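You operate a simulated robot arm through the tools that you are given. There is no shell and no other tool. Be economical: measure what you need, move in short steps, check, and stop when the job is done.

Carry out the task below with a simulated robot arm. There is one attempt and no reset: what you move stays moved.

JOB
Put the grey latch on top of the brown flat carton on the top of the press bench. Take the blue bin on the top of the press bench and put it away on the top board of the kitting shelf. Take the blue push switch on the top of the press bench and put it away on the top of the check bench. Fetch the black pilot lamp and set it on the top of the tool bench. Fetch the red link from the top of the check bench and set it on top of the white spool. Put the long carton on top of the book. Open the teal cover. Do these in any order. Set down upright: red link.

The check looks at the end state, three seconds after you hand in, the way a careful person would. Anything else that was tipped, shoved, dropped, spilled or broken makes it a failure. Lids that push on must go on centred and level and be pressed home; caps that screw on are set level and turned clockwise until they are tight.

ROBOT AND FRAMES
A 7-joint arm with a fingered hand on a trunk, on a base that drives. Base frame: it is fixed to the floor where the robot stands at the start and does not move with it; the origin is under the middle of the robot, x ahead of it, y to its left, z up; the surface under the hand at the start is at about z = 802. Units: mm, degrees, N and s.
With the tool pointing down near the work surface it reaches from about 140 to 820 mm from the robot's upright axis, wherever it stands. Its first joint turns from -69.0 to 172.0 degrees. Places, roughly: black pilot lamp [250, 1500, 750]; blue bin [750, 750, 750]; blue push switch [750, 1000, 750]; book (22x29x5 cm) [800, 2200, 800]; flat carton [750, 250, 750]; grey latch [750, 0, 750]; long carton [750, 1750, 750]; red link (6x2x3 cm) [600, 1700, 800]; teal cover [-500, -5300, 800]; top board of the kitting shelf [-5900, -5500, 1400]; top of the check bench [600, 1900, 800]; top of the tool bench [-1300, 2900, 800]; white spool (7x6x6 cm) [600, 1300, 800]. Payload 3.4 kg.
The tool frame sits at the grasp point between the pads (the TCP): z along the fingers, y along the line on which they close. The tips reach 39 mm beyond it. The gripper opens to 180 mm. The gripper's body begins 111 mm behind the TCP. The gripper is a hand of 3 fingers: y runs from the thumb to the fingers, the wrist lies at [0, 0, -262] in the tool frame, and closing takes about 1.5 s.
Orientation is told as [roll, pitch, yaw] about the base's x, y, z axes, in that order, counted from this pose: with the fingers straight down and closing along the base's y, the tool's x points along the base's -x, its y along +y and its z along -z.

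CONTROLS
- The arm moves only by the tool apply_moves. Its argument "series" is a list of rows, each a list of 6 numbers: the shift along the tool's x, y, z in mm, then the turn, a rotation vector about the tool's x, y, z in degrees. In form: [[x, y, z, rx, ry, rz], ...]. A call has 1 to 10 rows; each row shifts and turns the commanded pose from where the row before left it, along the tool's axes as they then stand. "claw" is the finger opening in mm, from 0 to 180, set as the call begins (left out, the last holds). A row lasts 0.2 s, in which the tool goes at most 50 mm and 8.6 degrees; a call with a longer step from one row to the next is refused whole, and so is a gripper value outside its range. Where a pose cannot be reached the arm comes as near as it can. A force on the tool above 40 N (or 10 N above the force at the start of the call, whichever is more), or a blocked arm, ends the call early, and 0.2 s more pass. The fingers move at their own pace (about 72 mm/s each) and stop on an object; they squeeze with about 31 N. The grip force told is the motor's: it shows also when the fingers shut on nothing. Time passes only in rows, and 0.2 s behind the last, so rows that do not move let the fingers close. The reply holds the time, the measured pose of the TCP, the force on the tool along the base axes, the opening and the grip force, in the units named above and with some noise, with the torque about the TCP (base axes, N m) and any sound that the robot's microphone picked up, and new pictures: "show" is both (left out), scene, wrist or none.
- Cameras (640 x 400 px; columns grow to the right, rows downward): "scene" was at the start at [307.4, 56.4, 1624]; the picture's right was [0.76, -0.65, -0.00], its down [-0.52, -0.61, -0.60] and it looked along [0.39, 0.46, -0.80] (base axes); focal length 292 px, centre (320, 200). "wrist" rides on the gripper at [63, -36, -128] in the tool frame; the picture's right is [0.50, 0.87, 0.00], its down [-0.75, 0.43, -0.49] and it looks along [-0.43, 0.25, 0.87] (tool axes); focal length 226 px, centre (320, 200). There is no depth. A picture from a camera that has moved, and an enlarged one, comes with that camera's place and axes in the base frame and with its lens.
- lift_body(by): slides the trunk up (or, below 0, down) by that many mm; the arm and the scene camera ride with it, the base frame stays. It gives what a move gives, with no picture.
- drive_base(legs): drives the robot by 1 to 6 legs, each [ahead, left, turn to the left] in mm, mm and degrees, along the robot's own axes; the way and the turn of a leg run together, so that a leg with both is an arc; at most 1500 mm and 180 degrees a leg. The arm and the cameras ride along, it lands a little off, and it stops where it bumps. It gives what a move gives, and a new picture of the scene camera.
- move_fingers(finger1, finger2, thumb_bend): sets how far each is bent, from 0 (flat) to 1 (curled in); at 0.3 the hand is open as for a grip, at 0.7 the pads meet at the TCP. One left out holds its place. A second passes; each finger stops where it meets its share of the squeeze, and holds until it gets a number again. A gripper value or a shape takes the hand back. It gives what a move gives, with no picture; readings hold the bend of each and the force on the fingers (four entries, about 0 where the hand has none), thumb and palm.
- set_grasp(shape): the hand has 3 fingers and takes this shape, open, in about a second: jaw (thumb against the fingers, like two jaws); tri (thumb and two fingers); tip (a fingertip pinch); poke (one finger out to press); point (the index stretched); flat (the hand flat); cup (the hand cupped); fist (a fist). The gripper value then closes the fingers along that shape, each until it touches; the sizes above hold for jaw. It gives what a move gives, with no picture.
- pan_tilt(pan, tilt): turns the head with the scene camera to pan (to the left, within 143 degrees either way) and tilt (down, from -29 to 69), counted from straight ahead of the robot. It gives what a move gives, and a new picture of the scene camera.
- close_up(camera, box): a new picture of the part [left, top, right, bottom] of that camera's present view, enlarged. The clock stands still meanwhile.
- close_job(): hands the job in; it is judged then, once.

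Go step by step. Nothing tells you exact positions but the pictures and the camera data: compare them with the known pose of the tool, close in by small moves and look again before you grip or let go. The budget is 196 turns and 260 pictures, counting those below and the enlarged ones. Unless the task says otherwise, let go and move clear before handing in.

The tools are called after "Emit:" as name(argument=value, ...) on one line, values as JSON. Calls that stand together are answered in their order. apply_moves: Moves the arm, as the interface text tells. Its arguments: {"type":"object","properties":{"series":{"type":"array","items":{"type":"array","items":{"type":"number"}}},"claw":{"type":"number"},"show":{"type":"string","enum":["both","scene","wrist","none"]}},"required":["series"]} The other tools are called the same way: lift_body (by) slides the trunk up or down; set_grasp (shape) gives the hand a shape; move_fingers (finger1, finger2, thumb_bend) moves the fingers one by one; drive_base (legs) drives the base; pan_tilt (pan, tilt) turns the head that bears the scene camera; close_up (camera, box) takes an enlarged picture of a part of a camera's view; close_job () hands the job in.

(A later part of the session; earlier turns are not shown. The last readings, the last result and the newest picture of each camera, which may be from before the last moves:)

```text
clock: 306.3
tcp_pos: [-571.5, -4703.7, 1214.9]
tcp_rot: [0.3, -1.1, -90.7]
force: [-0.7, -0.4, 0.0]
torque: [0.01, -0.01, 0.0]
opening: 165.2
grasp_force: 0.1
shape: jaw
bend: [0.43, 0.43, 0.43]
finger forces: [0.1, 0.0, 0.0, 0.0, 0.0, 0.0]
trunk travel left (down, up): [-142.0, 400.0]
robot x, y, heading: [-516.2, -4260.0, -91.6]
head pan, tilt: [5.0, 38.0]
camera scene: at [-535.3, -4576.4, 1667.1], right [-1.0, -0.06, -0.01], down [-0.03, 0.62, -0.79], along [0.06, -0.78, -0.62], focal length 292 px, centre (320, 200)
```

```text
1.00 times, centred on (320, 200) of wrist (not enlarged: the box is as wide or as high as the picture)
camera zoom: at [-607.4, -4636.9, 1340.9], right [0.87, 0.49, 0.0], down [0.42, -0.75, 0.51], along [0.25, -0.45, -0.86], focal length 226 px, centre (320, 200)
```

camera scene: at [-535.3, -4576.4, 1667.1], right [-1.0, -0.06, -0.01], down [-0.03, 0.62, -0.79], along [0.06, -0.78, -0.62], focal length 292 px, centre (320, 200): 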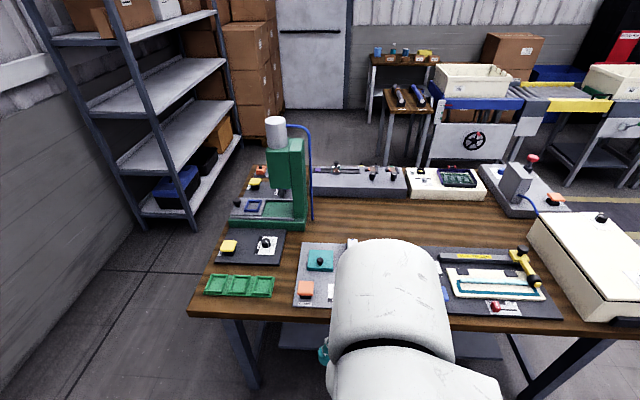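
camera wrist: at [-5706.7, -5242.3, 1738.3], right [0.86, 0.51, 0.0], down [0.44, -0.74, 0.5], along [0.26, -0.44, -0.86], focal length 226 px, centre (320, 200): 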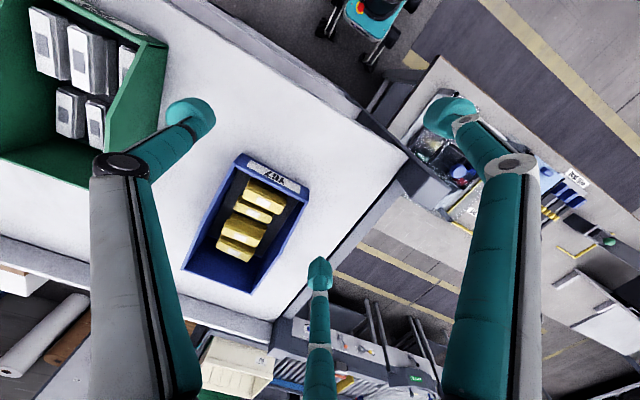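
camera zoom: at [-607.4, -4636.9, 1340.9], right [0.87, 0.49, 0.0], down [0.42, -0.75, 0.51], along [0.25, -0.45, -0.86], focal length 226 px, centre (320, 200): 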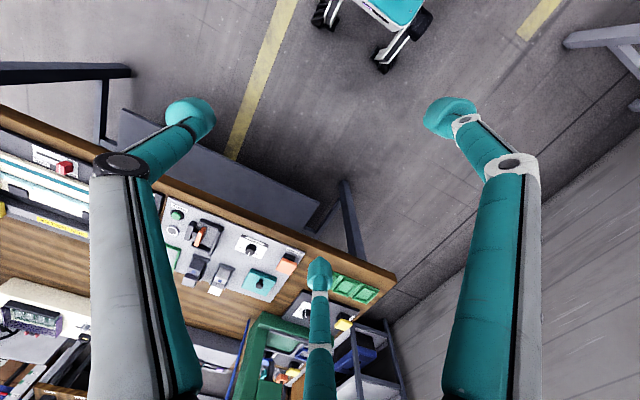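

The cover is a flat teal plate with a small black knob on the clamp panel. I'll drive closer and look from above to learn how it opens.

Emit:
drive_base(legs=[[370, 0, 1.6]])

Emit:
apply_moves(series=[[0, 0, 30, 0, 1, 0], [0, 0, 0, 0, 0, 0], [0, 0, 0, 0, 0, 0], [0, 0, 0, 0, 0, 0]], claw=100)

```text
clock: 308.6
tcp_pos: [-563.2, -5071.9, 1215.7]
tcp_rot: [0.3, -1.1, -89.2]
force: [-0.5, 0.4, -0.2]
torque: [-0.02, -0.05, -0.02]
opening: 165.0
grasp_force: 0.1
shape: jaw
bend: [0.43, 0.43, 0.43]
finger forces: [0.1, 0.0, 0.0, 0.1, 0.0, 0.1]
trunk travel left (down, up): [-142.0, 400.0]
robot x, y, heading: [-518.2, -4623.3, -90.1]
head pan, tilt: [5.0, 38.0]
camera scene: at [-527.2, -4942.5, 1667.0], right [-1.0, -0.09, -0.01], down [-0.05, 0.62, -0.79], along [0.08, -0.78, -0.62], focal length 292 px, centre (320, 200)
```

scene: 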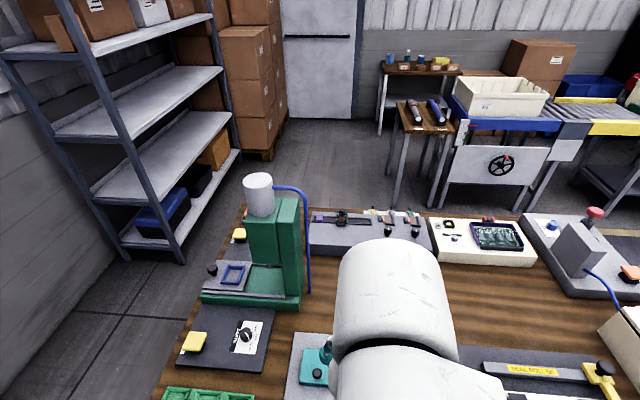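

```text
clock: 309.6
tcp_pos: [-550.5, -5067.3, 1186.8]
tcp_rot: [-0.3, -0.4, -89.2]
force: [0.6, 0.0, -0.5]
torque: [-0.05, 0.05, 0.02]
opening: 100.5
grasp_force: 0.2
shape: jaw
bend: [0.7, 0.7, 0.7]
finger forces: [0.0, 0.0, 0.0, 0.0, 0.1, 0.0]
trunk travel left (down, up): [-142.0, 400.0]
robot x, y, heading: [-519.1, -4625.0, -89.8]
head pan, tilt: [5.0, 38.0]
camera scene: at [-517.1, -4941.8, 1667.2], right [-1.0, -0.09, 0.0], down [-0.05, 0.62, -0.79], along [0.07, -0.78, -0.62], focal length 292 px, centre (320, 200)
camera wrist: at [-587.2, -5003.5, 1314.2], right [0.86, 0.51, -0.01], down [0.45, -0.74, 0.49], along [0.25, -0.43, -0.87], focal length 226 px, centre (320, 200)
```

scene: 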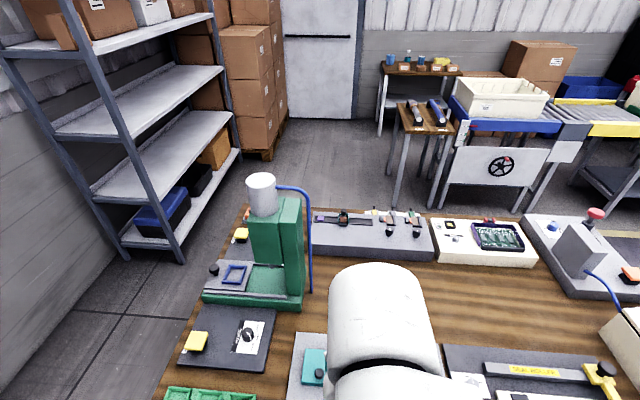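
wrist: 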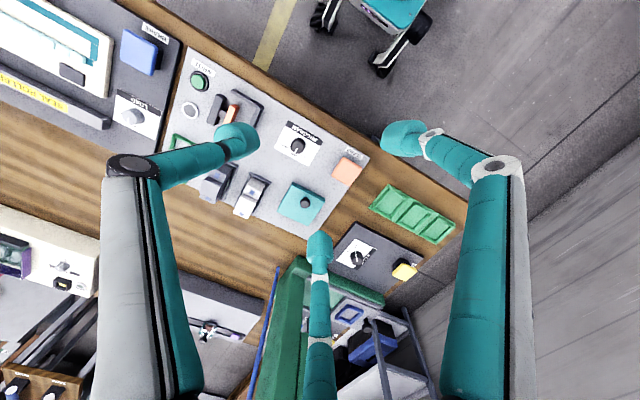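

Emit:
close_up(camera="wrist", box=[160, 60, 400, 240])

Emit:
close_up(camera="wrist", box=[265, 160, 345, 240])

```text
2.22 times, centred on (280, 150) of wrist
camera zoom: at [-587.2, -5003.5, 1314.2], right [0.86, 0.51, -0.01], down [0.45, -0.74, 0.49], along [0.25, -0.43, -0.87], focal length 502 px, centre (409, 311)
```

zoom: 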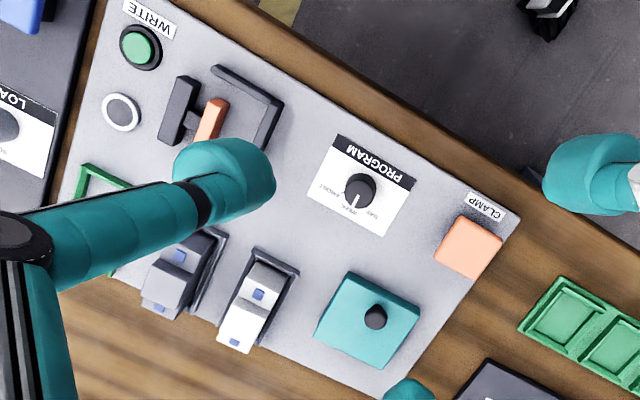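

```text
5.00 times, centred on (305, 200) of wrist
camera zoom: at [-587.2, -5003.5, 1314.2], right [0.86, 0.51, -0.01], down [0.45, -0.74, 0.49], along [0.25, -0.43, -0.87], focal length 1130 px, centre (395, 200)
```

zoom: 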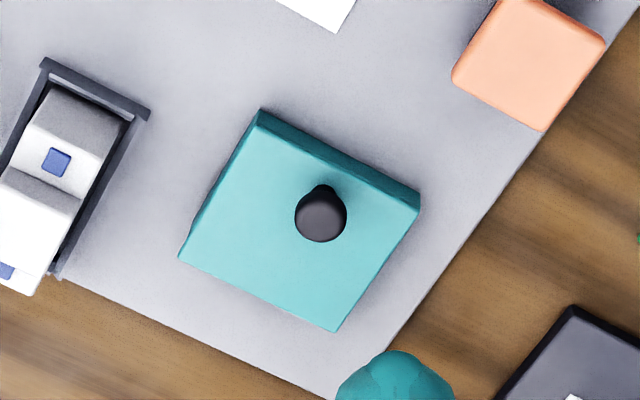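

This looks like a hinged cover: knob near the front edge at about (−480, −5258), hinge along the back edge at y≈−5327. I'll move 80 mm closer and set the fingertip-pinch shape to see its geometry.

Emit:
drive_base(legs=[[80, 0, 0]])

Emit:
set_grasp(shape="tip")

Emit:
apply_moves(series=[[-25, 15, 20, 0, 0, 0], [-30, 15, 30, 0, 0, 0], [-30, 15, 30, 0, 0, 0], [-25, 20, 30, 0, 0, 0], [0, 0, 0, 0, 0, 0], [0, 0, 0, 0, 0, 0], [0, 0, 0, 0, 0, 0]], claw=60)

```text
clock: 310.7
tcp_pos: [-551.4, -5148.1, 1186.8]
tcp_rot: [-0.1, -0.3, -89.2]
force: [0.2, -0.1, -0.1]
torque: [0.0, -0.02, 0.0]
opening: 100.3
grasp_force: 0.1
shape: jaw
bend: [0.7, 0.7, 0.7]
finger forces: [0.1, 0.1, 0.0, 0.1, 0.0, 0.1]
trunk travel left (down, up): [-142.0, 400.0]
robot x, y, heading: [-520.2, -4700.8, -89.8]
head pan, tilt: [5.0, 38.0]
camera scene: at [-512.8, -5022.9, 1666.9], right [-1.0, -0.09, 0.0], down [-0.05, 0.62, -0.78], along [0.07, -0.78, -0.62], focal length 292 px, centre (320, 200)
```

scene: 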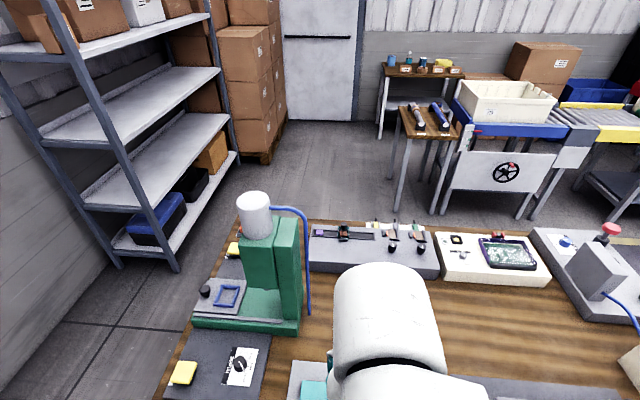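

```text
clock: 311.6
tcp_pos: [-551.0, -5144.5, 1188.7]
tcp_rot: [-0.3, -0.4, -89.3]
force: [0.0, 0.1, 0.1]
torque: [-0.01, -0.01, 0.02]
opening: 179.9
grasp_force: 0.1
shape: tip
bend: [0.3, 0.3, 0.3]
finger forces: [0.0, 0.0, 0.0, 0.0, 0.1, 0.0]
trunk travel left (down, up): [-142.0, 400.0]
robot x, y, heading: [-520.2, -4707.8, -89.9]
head pan, tilt: [5.0, 38.0]
```

```text
clock: 313.2
tcp_pos: [-486.3, -5256.6, 1077.2]
tcp_rot: [-0.2, -0.5, -89.2]
force: [-0.5, 0.7, 0.0]
torque: [-0.04, -0.05, -0.02]
opening: 60.6
grasp_force: 0.1
shape: tip
bend: [0.72, 0.72, 0.74]
finger forces: [0.0, 0.0, 0.1, 0.0, 0.0, 0.1]
trunk travel left (down, up): [-142.0, 400.0]
robot x, y, heading: [-518.3, -4708.3, -90.0]
head pan, tilt: [5.0, 38.0]
camera scene: at [-516.0, -5022.3, 1667.1], right [-1.0, -0.09, 0.0], down [-0.05, 0.62, -0.79], along [0.07, -0.78, -0.62], focal length 292 px, centre (320, 200)
camera wrist: at [-522.7, -5191.8, 1204.3], right [0.86, 0.51, -0.01], down [0.45, -0.74, 0.5], along [0.25, -0.43, -0.87], focal length 226 px, centre (320, 200)
```

scene: 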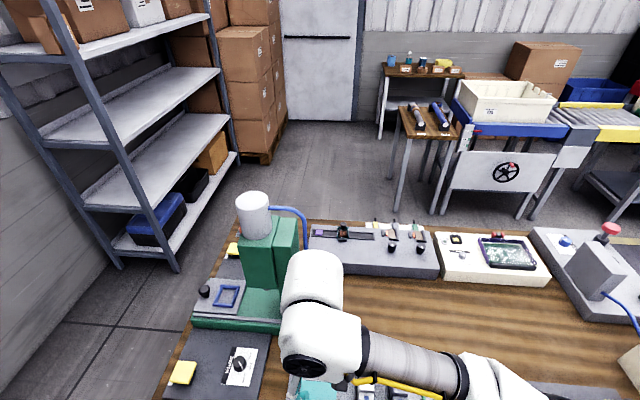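
wrist: 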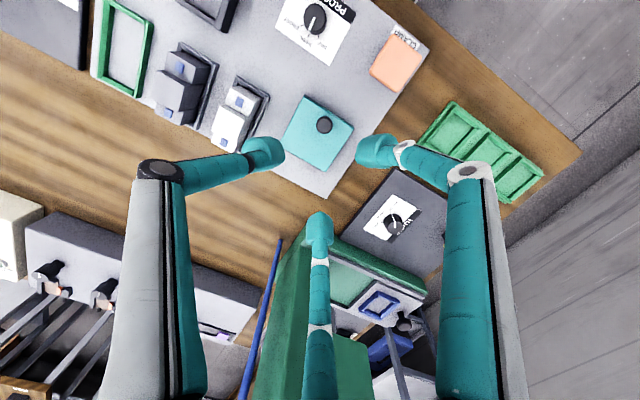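

The "tip" shape is the same three-finger arrangement. For lifting the knob and swinging it back, I want the thumb on the −y side (yaw 0), so I'll rotate the hand there at height.

Emit:
apply_moves(series=[[0, 0, 0, 0, 0, -8.1], [0, 0, 0, 0, 0, -8.1], [0, 0, 0, 0, 0, -8.1], [0, 0, 0, 0, 0, -8.1], [0, 0, 0, 0, 0, -8.1], [0, 0, 0, 0, 0, -8.1], [0, 0, 0, 0, 0, -8.1], [0, 0, 0, 0, 0, -8.1], [0, 0, 0, 0, 0, -8.1], [0, 0, 0, 0, 0, -8.1]], show="none")

Emit:
apply_moves(series=[[0, 0, 0, 0, 0, -8.1], [0, 0, 20, 0, 0, 0], [0, 0, 30, 0, 0, 0], [0, 0, 0, 0, 0, 0], [0, 0, 0, 0, 0, 0]], claw=70)

```text
clock: 315.4
tcp_pos: [-485.3, -5255.2, 1079.5]
tcp_rot: [-0.5, 0.1, -8.0]
force: [0.3, -0.1, -0.5]
torque: [0.02, -0.03, -0.01]
opening: 60.4
grasp_force: 0.1
shape: tip
bend: [0.72, 0.72, 0.74]
finger forces: [0.0, 0.1, 0.0, 0.0, 0.0, 0.1]
trunk travel left (down, up): [-142.0, 400.0]
robot x, y, heading: [-519.0, -4703.0, -89.8]
head pan, tilt: [5.0, 38.0]
```

```text
clock: 316.6
tcp_pos: [-484.5, -5253.3, 1030.1]
tcp_rot: [-0.5, 0.2, 0.0]
force: [0.7, 1.4, 0.5]
torque: [-0.02, 0.02, -0.02]
opening: 69.6
grasp_force: 0.0
shape: tip
bend: [0.72, 0.72, 0.74]
finger forces: [0.0, 0.1, 0.0, 0.0, 0.0, 0.0]
trunk travel left (down, up): [-142.0, 400.0]
robot x, y, heading: [-516.7, -4704.6, -90.0]
head pan, tilt: [5.0, 38.0]
camera scene: at [-515.9, -5023.2, 1666.8], right [-1.0, -0.09, 0.0], down [-0.05, 0.62, -0.78], along [0.07, -0.78, -0.62], focal length 292 px, centre (320, 200)
camera wrist: at [-547.0, -5287.3, 1156.5], right [-0.5, 0.87, 0.0], down [0.76, 0.44, 0.49], along [0.42, 0.24, -0.87], focal length 226 px, centre (320, 200)
```

scene: 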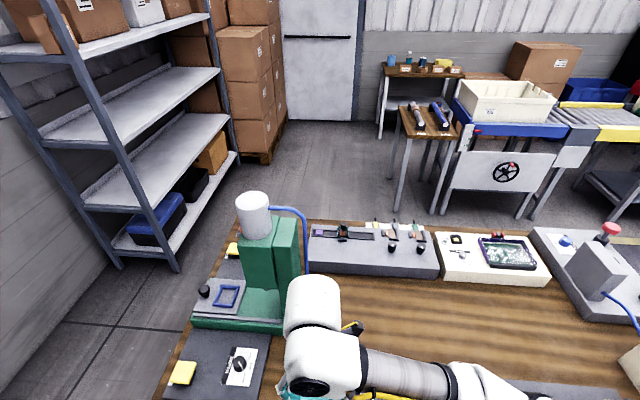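
wrist: 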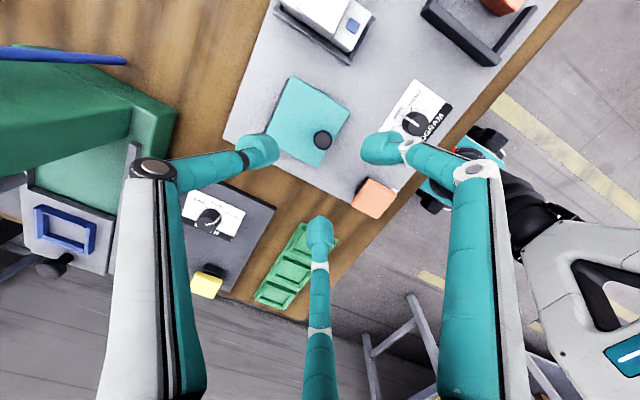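

Yaw 0 works. The knob is about 5 and 9 mm off in the tool frame; I'll move in closer and measure again.

Emit:
apply_moves(series=[[-5, 8, 30, -0.5, 0, 0], [0, 0, 30, 0, 0, 0], [0, 0, 20, 0, 0, 0], [0, 0, 0, 0, 0, 0], [0, 0, 0, 0, 0, 0]], show="wrist")

Emit:
close_up(camera="wrist", box=[240, 60, 400, 200])

```text
clock: 317.8
tcp_pos: [-481.3, -5245.3, 948.5]
tcp_rot: [0.1, 0.2, -0.2]
force: [-1.0, 0.1, 0.3]
torque: [-0.01, -0.01, -0.03]
opening: 69.4
grasp_force: 0.0
shape: tip
bend: [0.72, 0.72, 0.74]
finger forces: [0.0, 0.1, 0.0, 0.1, 0.0, 0.1]
trunk travel left (down, up): [-142.0, 400.0]
robot x, y, heading: [-518.0, -4703.1, -89.7]
head pan, tilt: [5.0, 38.0]
camera wrist: at [-543.1, -5280.7, 1076.2], right [-0.5, 0.87, 0.0], down [0.76, 0.43, 0.49], along [0.42, 0.25, -0.87], focal length 226 px, centre (320, 200)
```

wrist: 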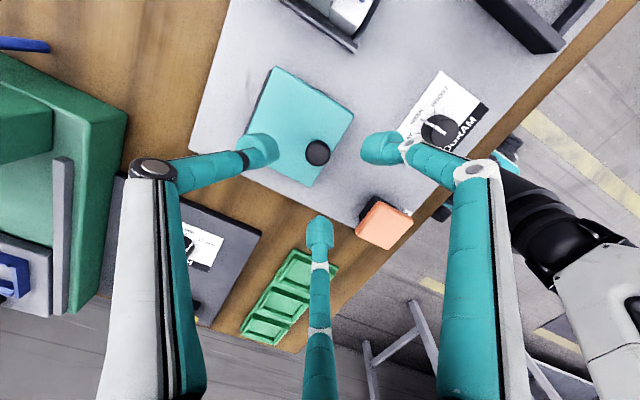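

```text
2.86 times, centred on (320, 130) of wrist
camera zoom: at [-543.1, -5280.7, 1076.2], right [-0.5, 0.87, 0.0], down [0.76, 0.43, 0.49], along [0.42, 0.25, -0.87], focal length 646 px, centre (320, 400)
```

zoom: 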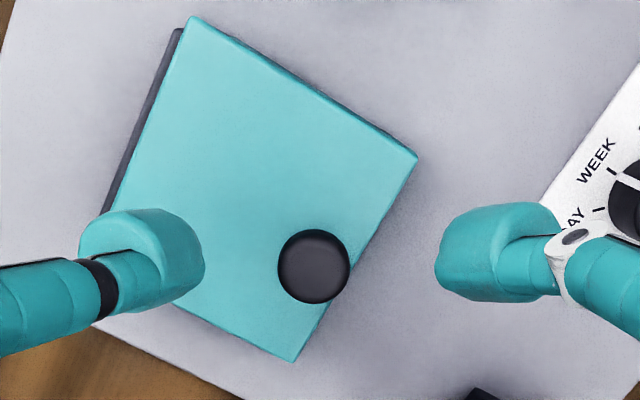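

The hinge is visible along the back edge, and I'm centred on the 25 mm knob. I'll descend so the fingertips surround it.

Emit:
apply_moves(series=[[-1, 0, 30, 0, 0, 0], [0, 0, 25, 0, 0, 0], [0, 0, 8, 0, 0, 0], [0, 0, 0, 0, 0, 0], [0, 0, 0, 0, 0, 0]], show="wrist")

Emit:
close_up(camera="wrist", box=[220, 60, 420, 240])

```text
clock: 319.0
tcp_pos: [-479.5, -5245.7, 886.2]
tcp_rot: [0.1, 0.1, -0.1]
force: [0.0, -0.4, 7.0]
torque: [-0.35, 0.0, -0.01]
opening: 70.3
grasp_force: 0.0
shape: tip
bend: [0.72, 0.72, 0.75]
finger forces: [0.0, 0.0, 0.0, 0.1, 7.4, 0.0]
trunk travel left (down, up): [-142.0, 400.0]
robot x, y, heading: [-518.1, -4704.5, -89.9]
head pan, tilt: [5.0, 38.0]
camera wrist: at [-542.5, -5281.0, 1014.1], right [-0.5, 0.87, 0.0], down [0.76, 0.43, 0.49], along [0.42, 0.25, -0.87], focal length 226 px, centre (320, 200)
```

wrist: 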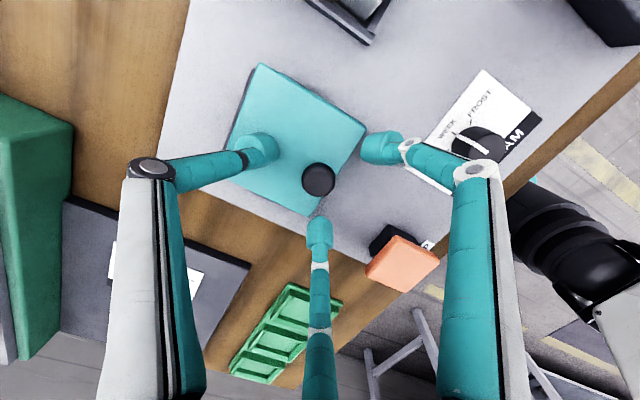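

```text
2.22 times, centred on (320, 150) of wrist
camera zoom: at [-542.5, -5281.0, 1014.1], right [-0.5, 0.87, 0.0], down [0.76, 0.43, 0.49], along [0.42, 0.25, -0.87], focal length 502 px, centre (320, 311)
```

zoom: 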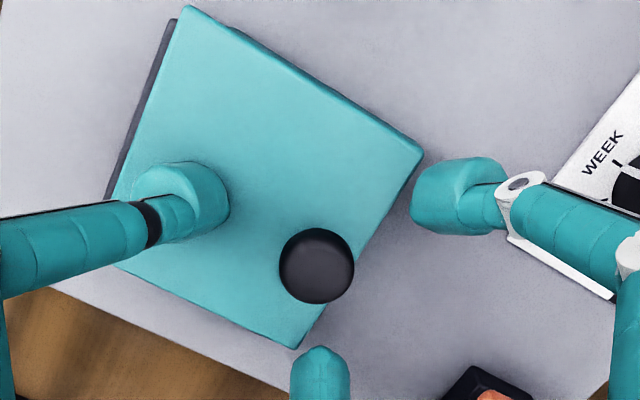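

The thumb tip touched the plate (top at z≈847). I'll raise 3 mm, centre on the knob (5, −3) and close.

Emit:
apply_moves(series=[[0, 0, -3, 0, 0, 0], [5, -3, 0, 0, 0, 0], [0, 0, 0, 0, 0, 0]], show="none")

Emit:
apply_moves(series=[[0, 0, 0, 0, 0, 0], [0, 0, 0, 0, 0, 0], [0, 0, 0, 0, 0, 0], [0, 0, 0, 0, 0, 0], [0, 0, 0, 0, 0, 0], [0, 0, 0, 0, 0, 0]], claw=0, show="wrist")

Emit:
close_up(camera="wrist", box=[220, 60, 420, 240])

```text
clock: 319.8
tcp_pos: [-484.8, -5250.3, 889.1]
tcp_rot: [0.1, 0.2, -0.1]
force: [-0.2, -0.3, 0.0]
torque: [-0.02, -0.01, -0.01]
opening: 69.6
grasp_force: 0.2
shape: tip
bend: [0.72, 0.72, 0.74]
finger forces: [0.0, 0.0, 0.1, 0.0, 0.0, 0.0]
trunk travel left (down, up): [-142.0, 400.0]
robot x, y, heading: [-519.4, -4702.1, -90.0]
head pan, tilt: [5.0, 38.0]
```

```text
clock: 321.2
tcp_pos: [-486.2, -5249.6, 888.2]
tcp_rot: [0.0, 0.2, -0.1]
force: [-1.7, 1.2, -5.2]
torque: [0.39, 0.05, -0.08]
opening: 7.0
grasp_force: 31.1
shape: tip
bend: [0.7, 0.71, 0.72]
finger forces: [28.4, 28.0, 0.0, 0.1, 28.9, 0.0]
trunk travel left (down, up): [-142.0, 400.0]
robot x, y, heading: [-517.1, -4704.7, -90.1]
head pan, tilt: [5.0, 38.0]
camera wrist: at [-548.0, -5285.0, 1015.9], right [-0.5, 0.87, 0.0], down [0.76, 0.43, 0.49], along [0.42, 0.25, -0.87], focal length 226 px, centre (320, 200)
```

wrist: 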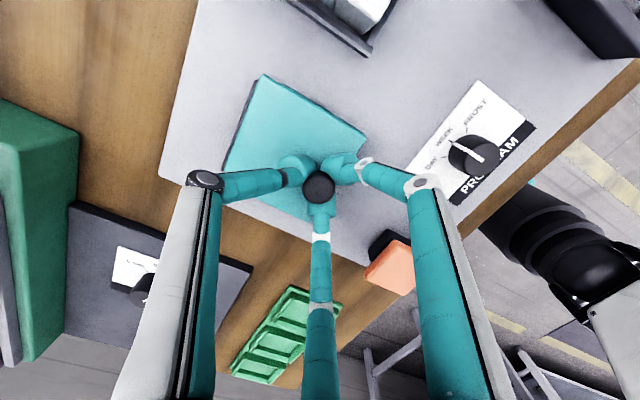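

```text
2.22 times, centred on (320, 150) of wrist
camera zoom: at [-548.0, -5285.0, 1015.9], right [-0.5, 0.87, 0.0], down [0.76, 0.43, 0.49], along [0.42, 0.25, -0.87], focal length 502 px, centre (320, 311)
```

zoom: 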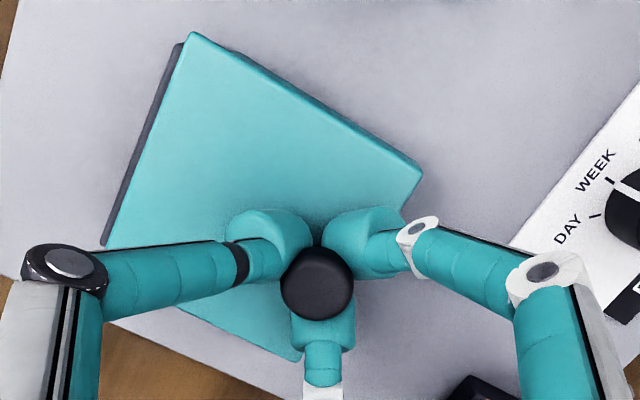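

The three fingertips hold the stem under the head. I'll start the opening arc: up 12, back 7, then check.

Emit:
apply_moves(series=[[0, -2, -6, 0, 0, 0], [0, -5, -6, 0, 0, 0], [0, 0, 0, 0, 0, 0]], show="wrist")

```text
clock: 322.0
tcp_pos: [-485.0, -5255.5, 902.1]
tcp_rot: [0.1, 0.2, 0.1]
force: [-7.2, 11.6, -5.4]
torque: [0.97, 0.15, -0.12]
opening: 6.3
grasp_force: 31.4
shape: tip
bend: [0.7, 0.71, 0.7]
finger forces: [36.7, 37.4, 0.1, 0.0, 34.2, 0.0]
trunk travel left (down, up): [-142.0, 400.0]
robot x, y, heading: [-518.7, -4706.0, -89.8]
head pan, tilt: [5.0, 38.0]
camera wrist: at [-547.5, -5290.2, 1028.4], right [-0.5, 0.87, 0.0], down [0.76, 0.43, 0.49], along [0.42, 0.25, -0.87], focal length 226 px, centre (320, 200)
```

wrist: 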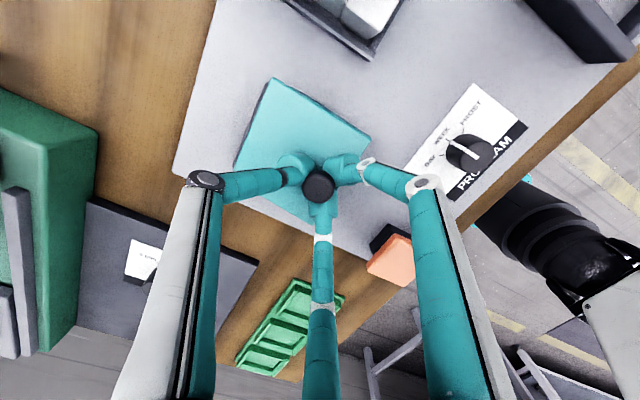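

Emit:
close_up(camera="wrist", box=[220, 60, 420, 240])

```text
2.22 times, centred on (320, 150) of wrist
camera zoom: at [-547.5, -5290.2, 1028.4], right [-0.5, 0.87, 0.0], down [0.76, 0.43, 0.49], along [0.42, 0.25, -0.87], focal length 502 px, centre (320, 311)
```

zoom: 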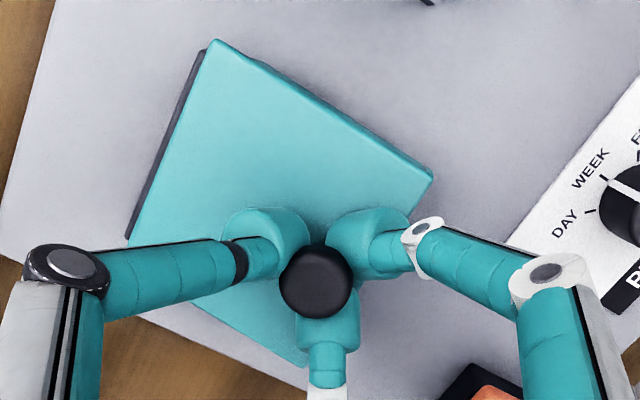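

The cover is lifting about its back hinge. I'll continue along the arc in small steps.

Emit:
apply_moves(series=[[0, -4, -6, 0, 0, 0], [0, -4, -5, 0, 0, 0], [0, -5, -4, 0, 0, 0], [0, 0, 0, 0, 0, 0]], show="wrist")

Emit:
close_up(camera="wrist", box=[220, 60, 420, 240])

```text
clock: 323.0
tcp_pos: [-484.9, -5266.7, 916.0]
tcp_rot: [0.2, 0.2, 0.2]
force: [-8.1, 23.4, -2.0]
torque: [1.75, 0.23, -0.17]
opening: 5.7
grasp_force: 31.5
shape: tip
bend: [0.7, 0.72, 0.69]
finger forces: [36.8, 57.8, 0.0, 0.0, 37.2, 0.0]
trunk travel left (down, up): [-142.0, 400.0]
robot x, y, heading: [-520.7, -4704.2, -89.9]
head pan, tilt: [5.0, 38.0]
camera wrist: at [-547.0, -5302.6, 1043.6], right [-0.5, 0.87, 0.0], down [0.76, 0.43, 0.49], along [0.42, 0.25, -0.87], focal length 226 px, centre (320, 200)
```

wrist: 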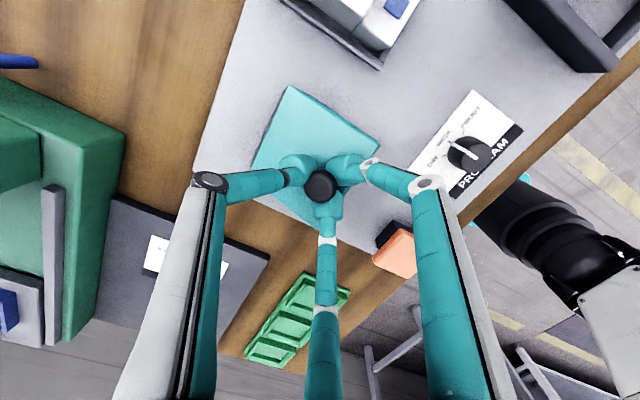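

```text
2.22 times, centred on (320, 150) of wrist
camera zoom: at [-547.0, -5302.6, 1043.6], right [-0.5, 0.87, 0.0], down [0.76, 0.43, 0.49], along [0.42, 0.25, -0.87], focal length 502 px, centre (320, 311)
```

zoom: 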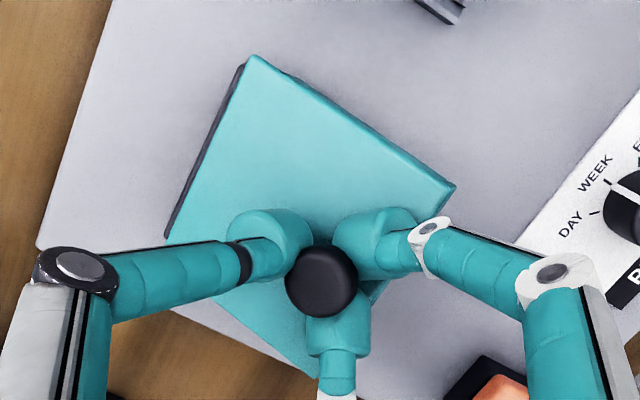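

The cover is about 20° open but the firm grip resists the knob turning. I'll loosen to a cage around the stem (under the head), so it can pivot, and continue.

Emit:
apply_moves(series=[[0, 0, 0, 0, 0, 0], [0, 0, 0, 0, 0, 0], [0, 0, 0, 0, 0, 0]], claw=13, show="none")

Emit:
apply_moves(series=[[0, -4, -5, 0, 0, 0], [0, -5, -4, 0, 0, 0], [0, -5, -3, 0, 0, 0], [0, 0, 0, 0, 0, 0]], show="wrist")

Emit:
close_up(camera="wrist", box=[220, 60, 420, 240])

```text
clock: 323.8
tcp_pos: [-485.0, -5269.8, 915.3]
tcp_rot: [0.0, 0.2, -0.2]
force: [0.1, -0.7, -0.5]
torque: [0.01, 0.0, -0.02]
opening: 12.8
grasp_force: 0.0
shape: tip
bend: [0.71, 0.71, 0.72]
finger forces: [0.1, 0.4, 0.1, 0.1, 0.0, 0.0]
trunk travel left (down, up): [-142.0, 400.0]
robot x, y, heading: [-518.9, -4704.7, -89.9]
head pan, tilt: [5.0, 38.0]
```

```text
clock: 324.8
tcp_pos: [-486.6, -5283.3, 927.9]
tcp_rot: [0.1, 0.2, -0.1]
force: [0.2, -0.4, 0.3]
torque: [0.03, 0.04, 0.01]
opening: 13.5
grasp_force: 0.0
shape: tip
bend: [0.71, 0.71, 0.72]
finger forces: [0.1, 0.3, 0.0, 0.0, 0.0, 0.1]
trunk travel left (down, up): [-142.0, 400.0]
robot x, y, heading: [-521.4, -4704.3, -90.1]
head pan, tilt: [5.0, 38.0]
camera wrist: at [-547.4, -5318.6, 1055.4], right [-0.5, 0.87, 0.0], down [0.76, 0.43, 0.49], along [0.42, 0.25, -0.87], focal length 226 px, centre (320, 200)
```

wrist: 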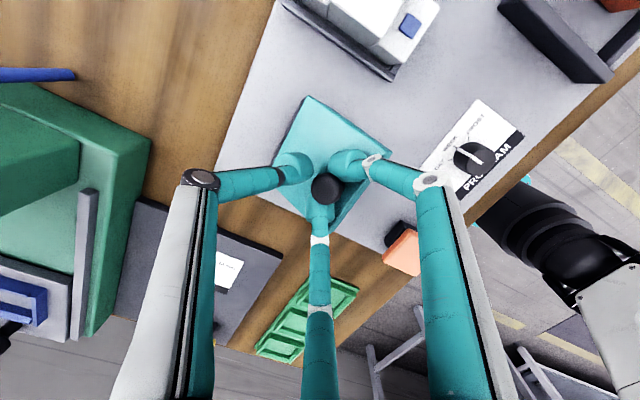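

```text
2.22 times, centred on (320, 150) of wrist
camera zoom: at [-547.4, -5318.6, 1055.4], right [-0.5, 0.87, 0.0], down [0.76, 0.43, 0.49], along [0.42, 0.25, -0.87], focal length 502 px, centre (320, 311)
```

zoom: 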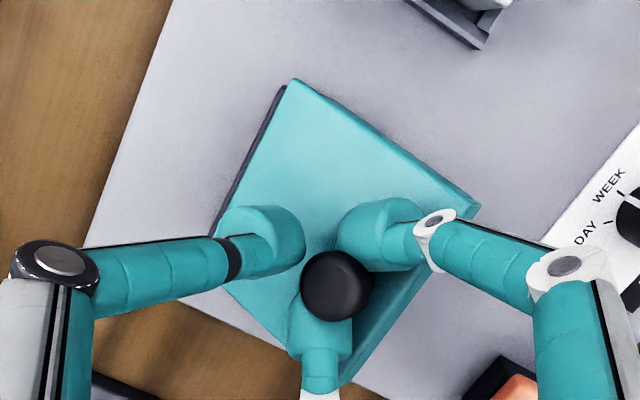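

The cage works: no force, and the cover is about 40° open. I'll continue the arc.

Emit:
apply_moves(series=[[0, -5, -3, 0, 0, 0], [0, -5, -2, 0, 0, 0], [0, -5, -2, 0, 0, 0], [0, -5, -1, 0, 0, 0], [0, -6, -1, 0, 0, 0], [0, -6, 0, 0, 0, 0], [0, 0, 0, 0, 0, 0]], show="wrist")

Emit:
close_up(camera="wrist", box=[220, 60, 420, 240])

```text
clock: 326.4
tcp_pos: [-485.2, -5314.6, 936.7]
tcp_rot: [0.1, 0.2, -0.1]
force: [-0.3, -0.9, -0.6]
torque: [-0.02, -0.04, -0.05]
opening: 13.0
grasp_force: 0.1
shape: tip
bend: [0.71, 0.71, 0.72]
finger forces: [0.0, 0.2, 0.0, 0.1, 0.1, 0.0]
trunk travel left (down, up): [-142.0, 400.0]
robot x, y, heading: [-520.6, -4707.8, -89.8]
head pan, tilt: [5.0, 38.0]
camera wrist: at [-547.3, -5350.5, 1064.0], right [-0.5, 0.87, 0.0], down [0.76, 0.43, 0.49], along [0.42, 0.25, -0.87], focal length 226 px, centre (320, 200)
```

wrist: 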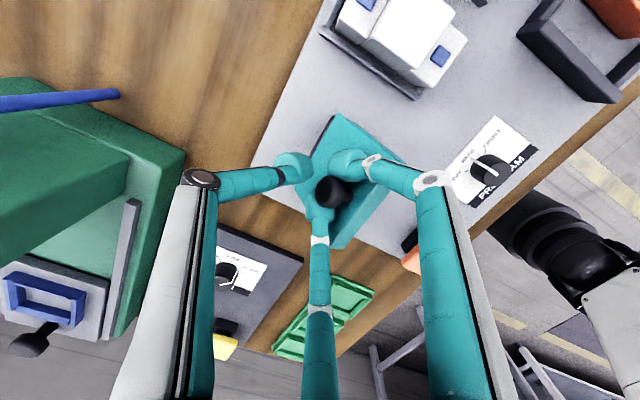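

```text
2.22 times, centred on (320, 150) of wrist
camera zoom: at [-547.3, -5350.5, 1064.0], right [-0.5, 0.87, 0.0], down [0.76, 0.43, 0.49], along [0.42, 0.25, -0.87], focal length 502 px, centre (320, 311)
```

zoom: 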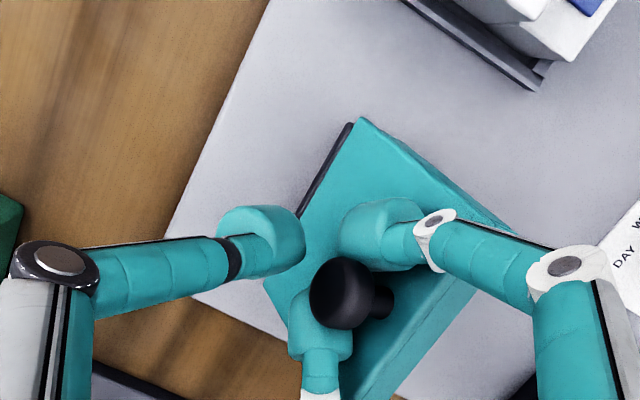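

About 60° open now. Onward past vertical.

Emit:
apply_moves(series=[[0, -6, 0, 0, 0, 0], [0, -6, 0, 0, 0, 0], [0, -6, 0, 0, 0, 0], [0, -6, 1, 0, 0, 0], [0, -6, 2, 0, 0, 0], [0, 0, 0, 0, 0, 0]], show="wrist")

Emit:
close_up(camera="wrist", box=[220, 60, 420, 240])

```text
clock: 327.8
tcp_pos: [-486.0, -5345.9, 933.5]
tcp_rot: [0.1, 0.3, -0.1]
force: [0.2, 0.5, 0.6]
torque: [0.02, 0.01, 0.0]
opening: 13.0
grasp_force: 0.1
shape: tip
bend: [0.71, 0.71, 0.72]
finger forces: [0.0, 0.0, 0.0, 0.0, 0.0, 0.1]
trunk travel left (down, up): [-142.0, 400.0]
robot x, y, heading: [-521.5, -4705.8, -89.9]
head pan, tilt: [5.0, 38.0]
camera wrist: at [-548.1, -5380.8, 1061.3], right [-0.5, 0.87, 0.0], down [0.76, 0.43, 0.49], along [0.42, 0.25, -0.87], focal length 226 px, centre (320, 200)
```

wrist: 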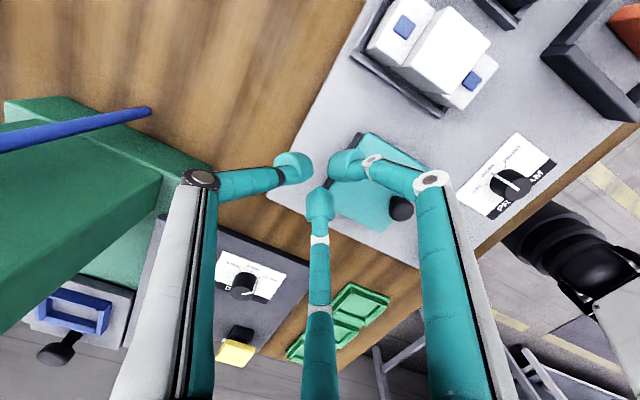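

```text
2.22 times, centred on (320, 150) of wrist
camera zoom: at [-548.1, -5380.8, 1061.3], right [-0.5, 0.87, 0.0], down [0.76, 0.43, 0.49], along [0.42, 0.25, -0.87], focal length 502 px, centre (320, 311)
```

zoom: 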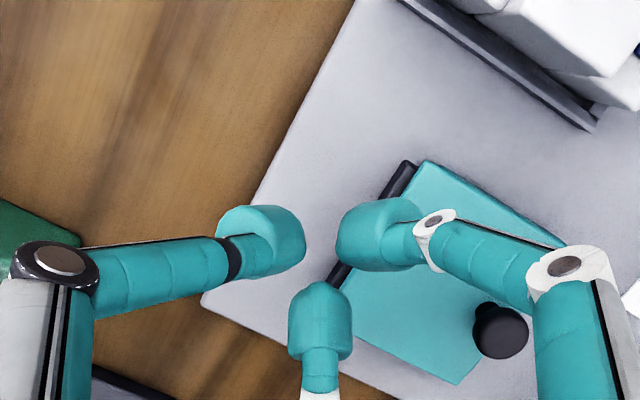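

The knob slipped out past about 65° and the cover closed again. This time I'll keep the same cage but lean the hand progressively with the cover. First I'll raise, move the base 75 mm closer for reach, and return over the knob.

Emit:
apply_moves(series=[[0, 0, -30, 0, 0, 0], [0, 40, -30, 0, 0, 0], [0, 45, 0, 0, 0, 0], [0, 45, 0, 0, 0, 0], [0, 40, 0, 0, 0, 0], [0, 0, 0, 0, 0, 0]], claw=70, show="none")

Emit:
drive_base(legs=[[75, 0, 0]])

Emit:
apply_moves(series=[[0, 0, 0, 0, 0, 0], [0, 0, 0, 0, 0, 0], [0, 0, 0, 0, 0, 0], [0, 0, 0, 0, 0, 0]], show="wrist")

```text
clock: 329.2
tcp_pos: [-485.0, -5173.4, 992.7]
tcp_rot: [0.1, 0.2, -0.1]
force: [-0.1, -0.1, -0.1]
torque: [0.0, 0.0, 0.02]
opening: 69.5
grasp_force: 0.1
shape: tip
bend: [0.72, 0.72, 0.74]
finger forces: [0.0, 0.0, 0.1, 0.1, 0.0, 0.0]
trunk travel left (down, up): [-142.0, 400.0]
robot x, y, heading: [-520.0, -4705.9, -89.8]
head pan, tilt: [5.0, 38.0]
```

```text
clock: 330.2
tcp_pos: [-484.7, -5250.3, 992.4]
tcp_rot: [0.1, 0.2, 0.0]
force: [0.9, -0.3, -0.2]
torque: [0.03, -0.02, -0.03]
opening: 69.5
grasp_force: 0.1
shape: tip
bend: [0.72, 0.72, 0.74]
finger forces: [0.0, 0.0, 0.0, 0.0, 0.0, 0.0]
trunk travel left (down, up): [-142.0, 400.0]
robot x, y, heading: [-517.8, -4781.5, -89.5]
head pan, tilt: [5.0, 38.0]
camera scene: at [-515.2, -5099.2, 1666.7], right [-1.0, -0.09, 0.0], down [-0.05, 0.62, -0.78], along [0.07, -0.78, -0.62], focal length 292 px, centre (320, 200)
```

scene: 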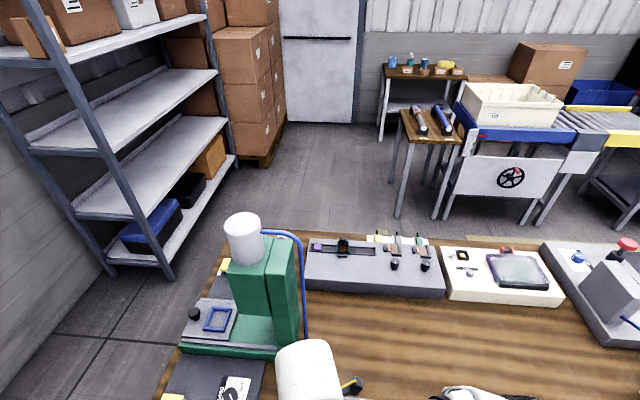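

```text
clock: 331.2
tcp_pos: [-482.6, -5245.4, 994.7]
tcp_rot: [0.0, 0.4, 0.0]
force: [0.7, -0.4, -0.6]
torque: [0.01, 0.0, 0.0]
opening: 69.7
grasp_force: 0.1
shape: tip
bend: [0.72, 0.72, 0.74]
finger forces: [0.0, 0.1, 0.1, 0.0, 0.1, 0.1]
trunk travel left (down, up): [-142.0, 400.0]
robot x, y, heading: [-523.6, -4783.7, -89.8]
head pan, tilt: [5.0, 38.0]
camera wrist: at [-544.5, -5280.4, 1121.9], right [-0.5, 0.87, 0.0], down [0.76, 0.44, 0.49], along [0.42, 0.24, -0.87], focal length 226 px, centre (320, 200)
```

wrist: 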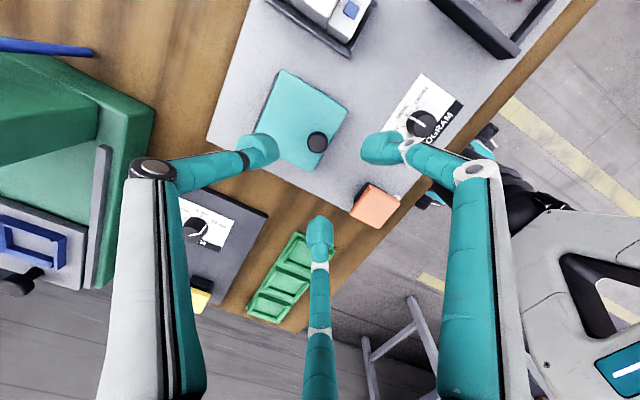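

Knob within 3 mm. I'll descend and grip the stem again.

Emit:
apply_moves(series=[[1, -4, 30, 0, 0, 0], [0, 0, 35, 0, 0, 0], [0, 0, 25, 0, 0, 0], [0, 0, 15, 0, 0, 0], [0, 0, 0, 0, 0, 0], [0, 0, 0, 0, 0, 0]], show="none")

Emit:
close_up(camera="wrist", box=[220, 60, 420, 240])

```text
clock: 332.6
tcp_pos: [-483.0, -5249.9, 890.7]
tcp_rot: [-0.2, 0.3, 0.1]
force: [-0.5, -1.0, 0.4]
torque: [-0.01, 0.0, 0.02]
opening: 69.7
grasp_force: 0.0
shape: tip
bend: [0.72, 0.72, 0.74]
finger forces: [0.0, 0.0, 0.0, 0.0, 0.0, 0.0]
trunk travel left (down, up): [-142.0, 400.0]
robot x, y, heading: [-517.4, -4779.5, -89.7]
head pan, tilt: [5.0, 38.0]
```

```text
2.22 times, centred on (320, 150) of wrist
camera zoom: at [-546.1, -5285.3, 1018.2], right [-0.5, 0.87, 0.0], down [0.76, 0.44, 0.49], along [0.42, 0.24, -0.87], focal length 502 px, centre (320, 311)
```

zoom: 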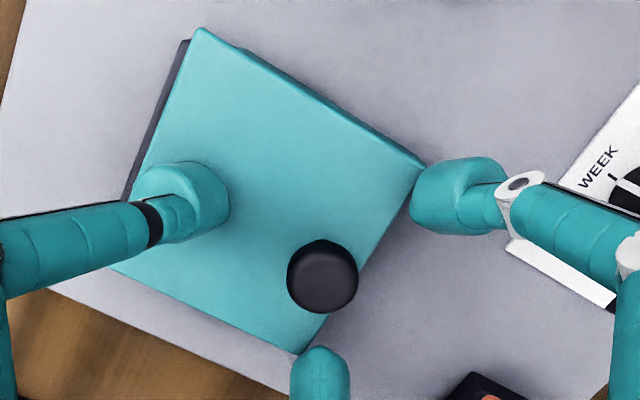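

Emit:
apply_moves(series=[[0, 0, 0.5, 0, 0, 0], [0, 0, 0, 0, 0, 0], [0, 0, 0, 0, 0, 0], [0, 0, 0, 0, 0, 0], [0, 0, 0, 0, 0, 0], [0, 0, 0, 0, 0, 0]], claw=11, show="none")

Emit:
apply_moves(series=[[0, -2, -6, 0, 0, 0], [0, -4, -6, 0, 0, 0], [0, -4, -6, 0, 0, 0], [0, -5, -6, 0, 0, 0], [0, -4, -4, 0, 0, 0], [0, -4, -4, 0, 0, 0], [0, -6, -4, 0, 0, 0], [0, -6, -4, 0, 0, 0], [0, 0, 0, 0, 0, 0]], show="wrist")

```text
clock: 334.1
tcp_pos: [-484.0, -5250.6, 889.5]
tcp_rot: [-0.2, 0.3, 0.1]
force: [1.4, 0.2, -5.6]
torque: [0.38, -0.05, 0.01]
opening: 7.7
grasp_force: 30.7
shape: tip
bend: [0.71, 0.71, 0.72]
finger forces: [28.4, 28.6, 0.2, 0.0, 28.9, 0.0]
trunk travel left (down, up): [-142.0, 400.0]
robot x, y, heading: [-519.2, -4778.7, -89.6]
head pan, tilt: [5.0, 38.0]
```

```text
clock: 336.1
tcp_pos: [-486.2, -5287.4, 925.8]
tcp_rot: [0.1, 0.5, -0.2]
force: [4.0, -10.9, -24.6]
torque: [-0.18, -0.02, 0.02]
opening: 4.3
grasp_force: 30.8
shape: tip
bend: [0.72, 0.71, 0.72]
finger forces: [30.7, 31.9, 0.0, 0.1, 31.4, 0.1]
trunk travel left (down, up): [-142.0, 400.0]
robot x, y, heading: [-520.3, -4783.2, -90.0]
head pan, tilt: [5.0, 38.0]
camera wrist: at [-547.8, -5323.4, 1053.4], right [-0.5, 0.87, 0.01], down [0.76, 0.43, 0.49], along [0.42, 0.25, -0.87], focal length 226 px, centre (320, 200)
```

wrist: 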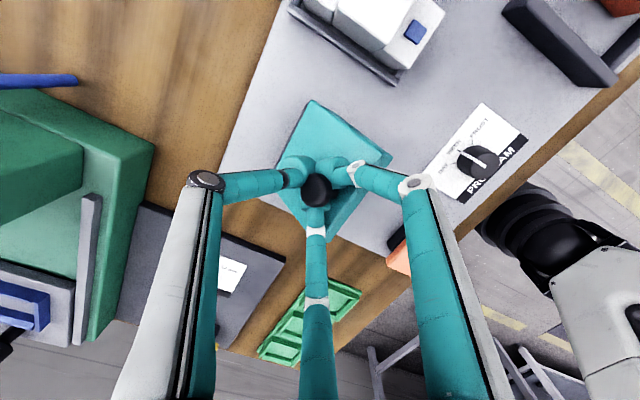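

About 40° open. I'll loosen to the cage and then go on with the lean.

Emit:
apply_moves(series=[[0, 0, 1, 0, 0, 0], [0, 0, 0, 0, 0, 0], [0, 0, 0, 0, 0, 0]], claw=13, show="none")

Emit:
close_up(camera="wrist", box=[220, 60, 420, 240])

```text
clock: 336.9
tcp_pos: [-483.2, -5284.6, 929.4]
tcp_rot: [-0.2, 0.3, 0.0]
force: [-0.7, 0.4, -0.1]
torque: [0.01, -0.03, -0.03]
opening: 13.0
grasp_force: 0.1
shape: tip
bend: [0.71, 0.71, 0.72]
finger forces: [0.3, 0.0, 0.1, 0.0, 0.0, 0.1]
trunk travel left (down, up): [-142.0, 400.0]
robot x, y, heading: [-518.7, -4780.8, -90.1]
head pan, tilt: [5.0, 38.0]
```

```text
2.22 times, centred on (320, 150) of wrist
camera zoom: at [-546.1, -5318.9, 1056.5], right [-0.5, 0.87, 0.0], down [0.76, 0.44, 0.49], along [0.42, 0.24, -0.87], focal length 502 px, centre (320, 311)
```

zoom: 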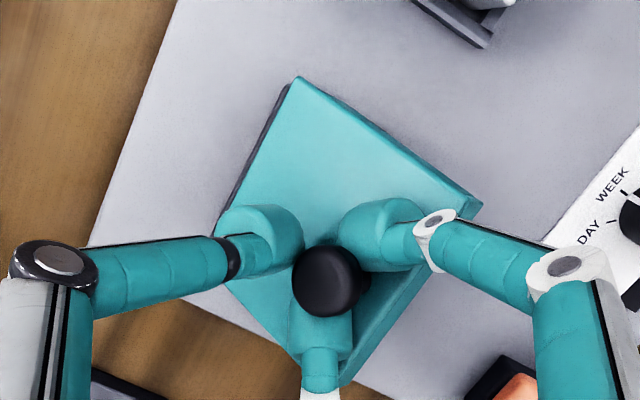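

Caged with zero force. Now the leaning arc: first part to about 60° with 16° lean.

Emit:
apply_moves(series=[[0, -7.6, -2.6, -4, 0, 0], [0, -7.4, -3.2, -4, 0, 0], [0, -7.7, -2.4, -4, 0, 0], [0, -7.5, -3.0, -4, 0, 0], [0, 0, 0, 0, 0, 0]], show="wrist")

Emit:
close_up(camera="wrist", box=[220, 60, 420, 240])

```text
clock: 338.1
tcp_pos: [-483.7, -5317.4, 936.7]
tcp_rot: [15.9, 0.3, 0.0]
force: [0.2, 0.2, -0.6]
torque: [-0.01, 0.0, 0.02]
opening: 12.9
grasp_force: 0.1
shape: tip
bend: [0.71, 0.71, 0.72]
finger forces: [0.1, 0.3, 0.0, 0.0, 0.0, 0.1]
trunk travel left (down, up): [-142.0, 400.0]
robot x, y, heading: [-519.7, -4782.0, -90.0]
head pan, tilt: [5.0, 38.0]
camera wrist: at [-545.8, -5385.5, 1048.4], right [-0.5, 0.83, 0.24], down [0.76, 0.28, 0.59], along [0.42, 0.48, -0.77], focal length 226 px, centre (320, 200)
```

wrist: 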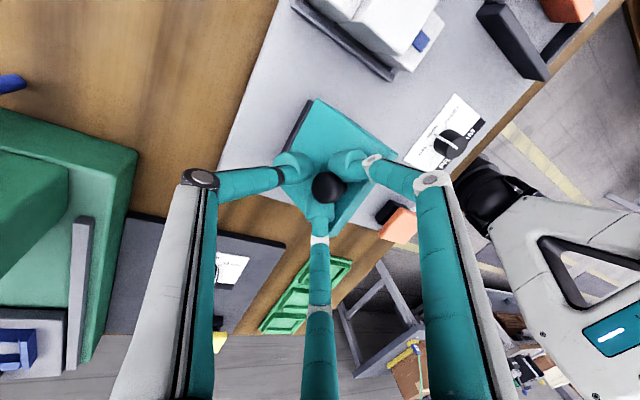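

```text
2.22 times, centred on (320, 150) of wrist
camera zoom: at [-545.8, -5385.5, 1048.4], right [-0.5, 0.83, 0.24], down [0.76, 0.28, 0.59], along [0.42, 0.48, -0.77], focal length 502 px, centre (320, 311)
```

zoom: 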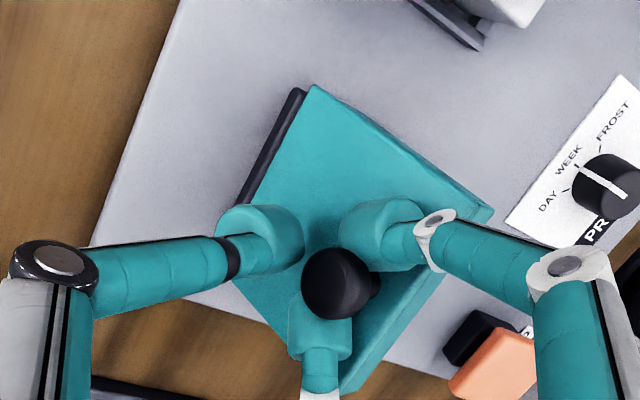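

Excellent: about 60° open with a comfortable relative angle. Next to 80° with 32° lean.

Emit:
apply_moves(series=[[0, -7.8, -2.3, -4, 0, 0], [0, -7.6, -2.8, -4, 0, 0], [0, -7.9, -2.0, -4, 0, 0], [0, -7.7, -2.6, -4, 0, 0], [0, 0, 0, 0, 0, 0]], show="wrist")

Emit:
close_up(camera="wrist", box=[220, 60, 420, 240])

```text
clock: 339.2
tcp_pos: [-483.6, -5348.9, 931.9]
tcp_rot: [31.9, 0.3, -0.1]
force: [0.4, 0.6, -0.7]
torque: [-0.01, 0.0, 0.02]
opening: 12.8
grasp_force: 0.1
shape: tip
bend: [0.71, 0.71, 0.72]
finger forces: [0.2, 0.2, 0.0, 0.0, 0.0, 0.0]
trunk travel left (down, up): [-142.0, 400.0]
robot x, y, heading: [-523.1, -4780.7, -89.8]
head pan, tilt: [5.0, 38.0]
camera wrist: at [-546.1, -5445.4, 1021.9], right [-0.5, 0.74, 0.46], down [0.76, 0.11, 0.64], along [0.42, 0.67, -0.61], focal length 226 px, centre (320, 200)
```

wrist: 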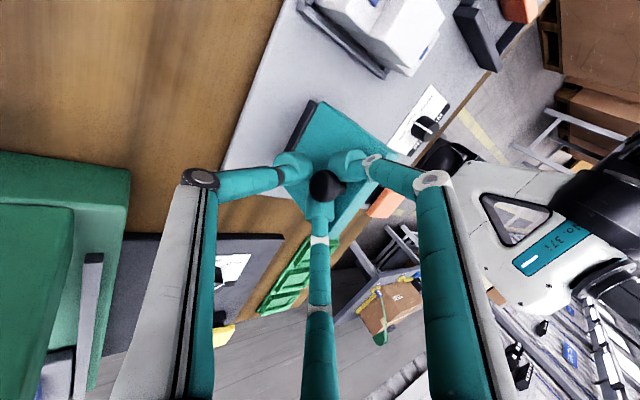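

```text
2.22 times, centred on (320, 150) of wrist
camera zoom: at [-546.1, -5445.4, 1021.9], right [-0.5, 0.74, 0.46], down [0.76, 0.11, 0.64], along [0.42, 0.67, -0.61], focal length 502 px, centre (320, 311)
```

zoom: 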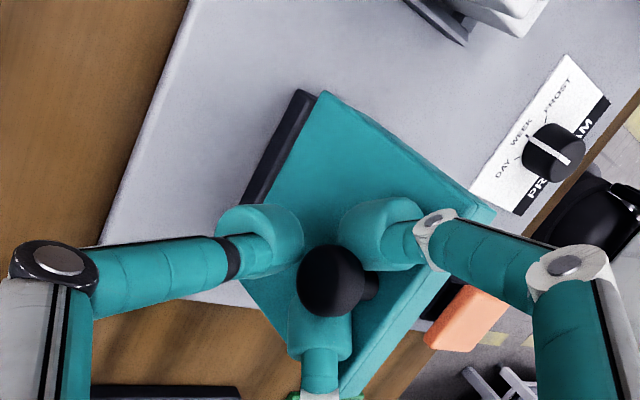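

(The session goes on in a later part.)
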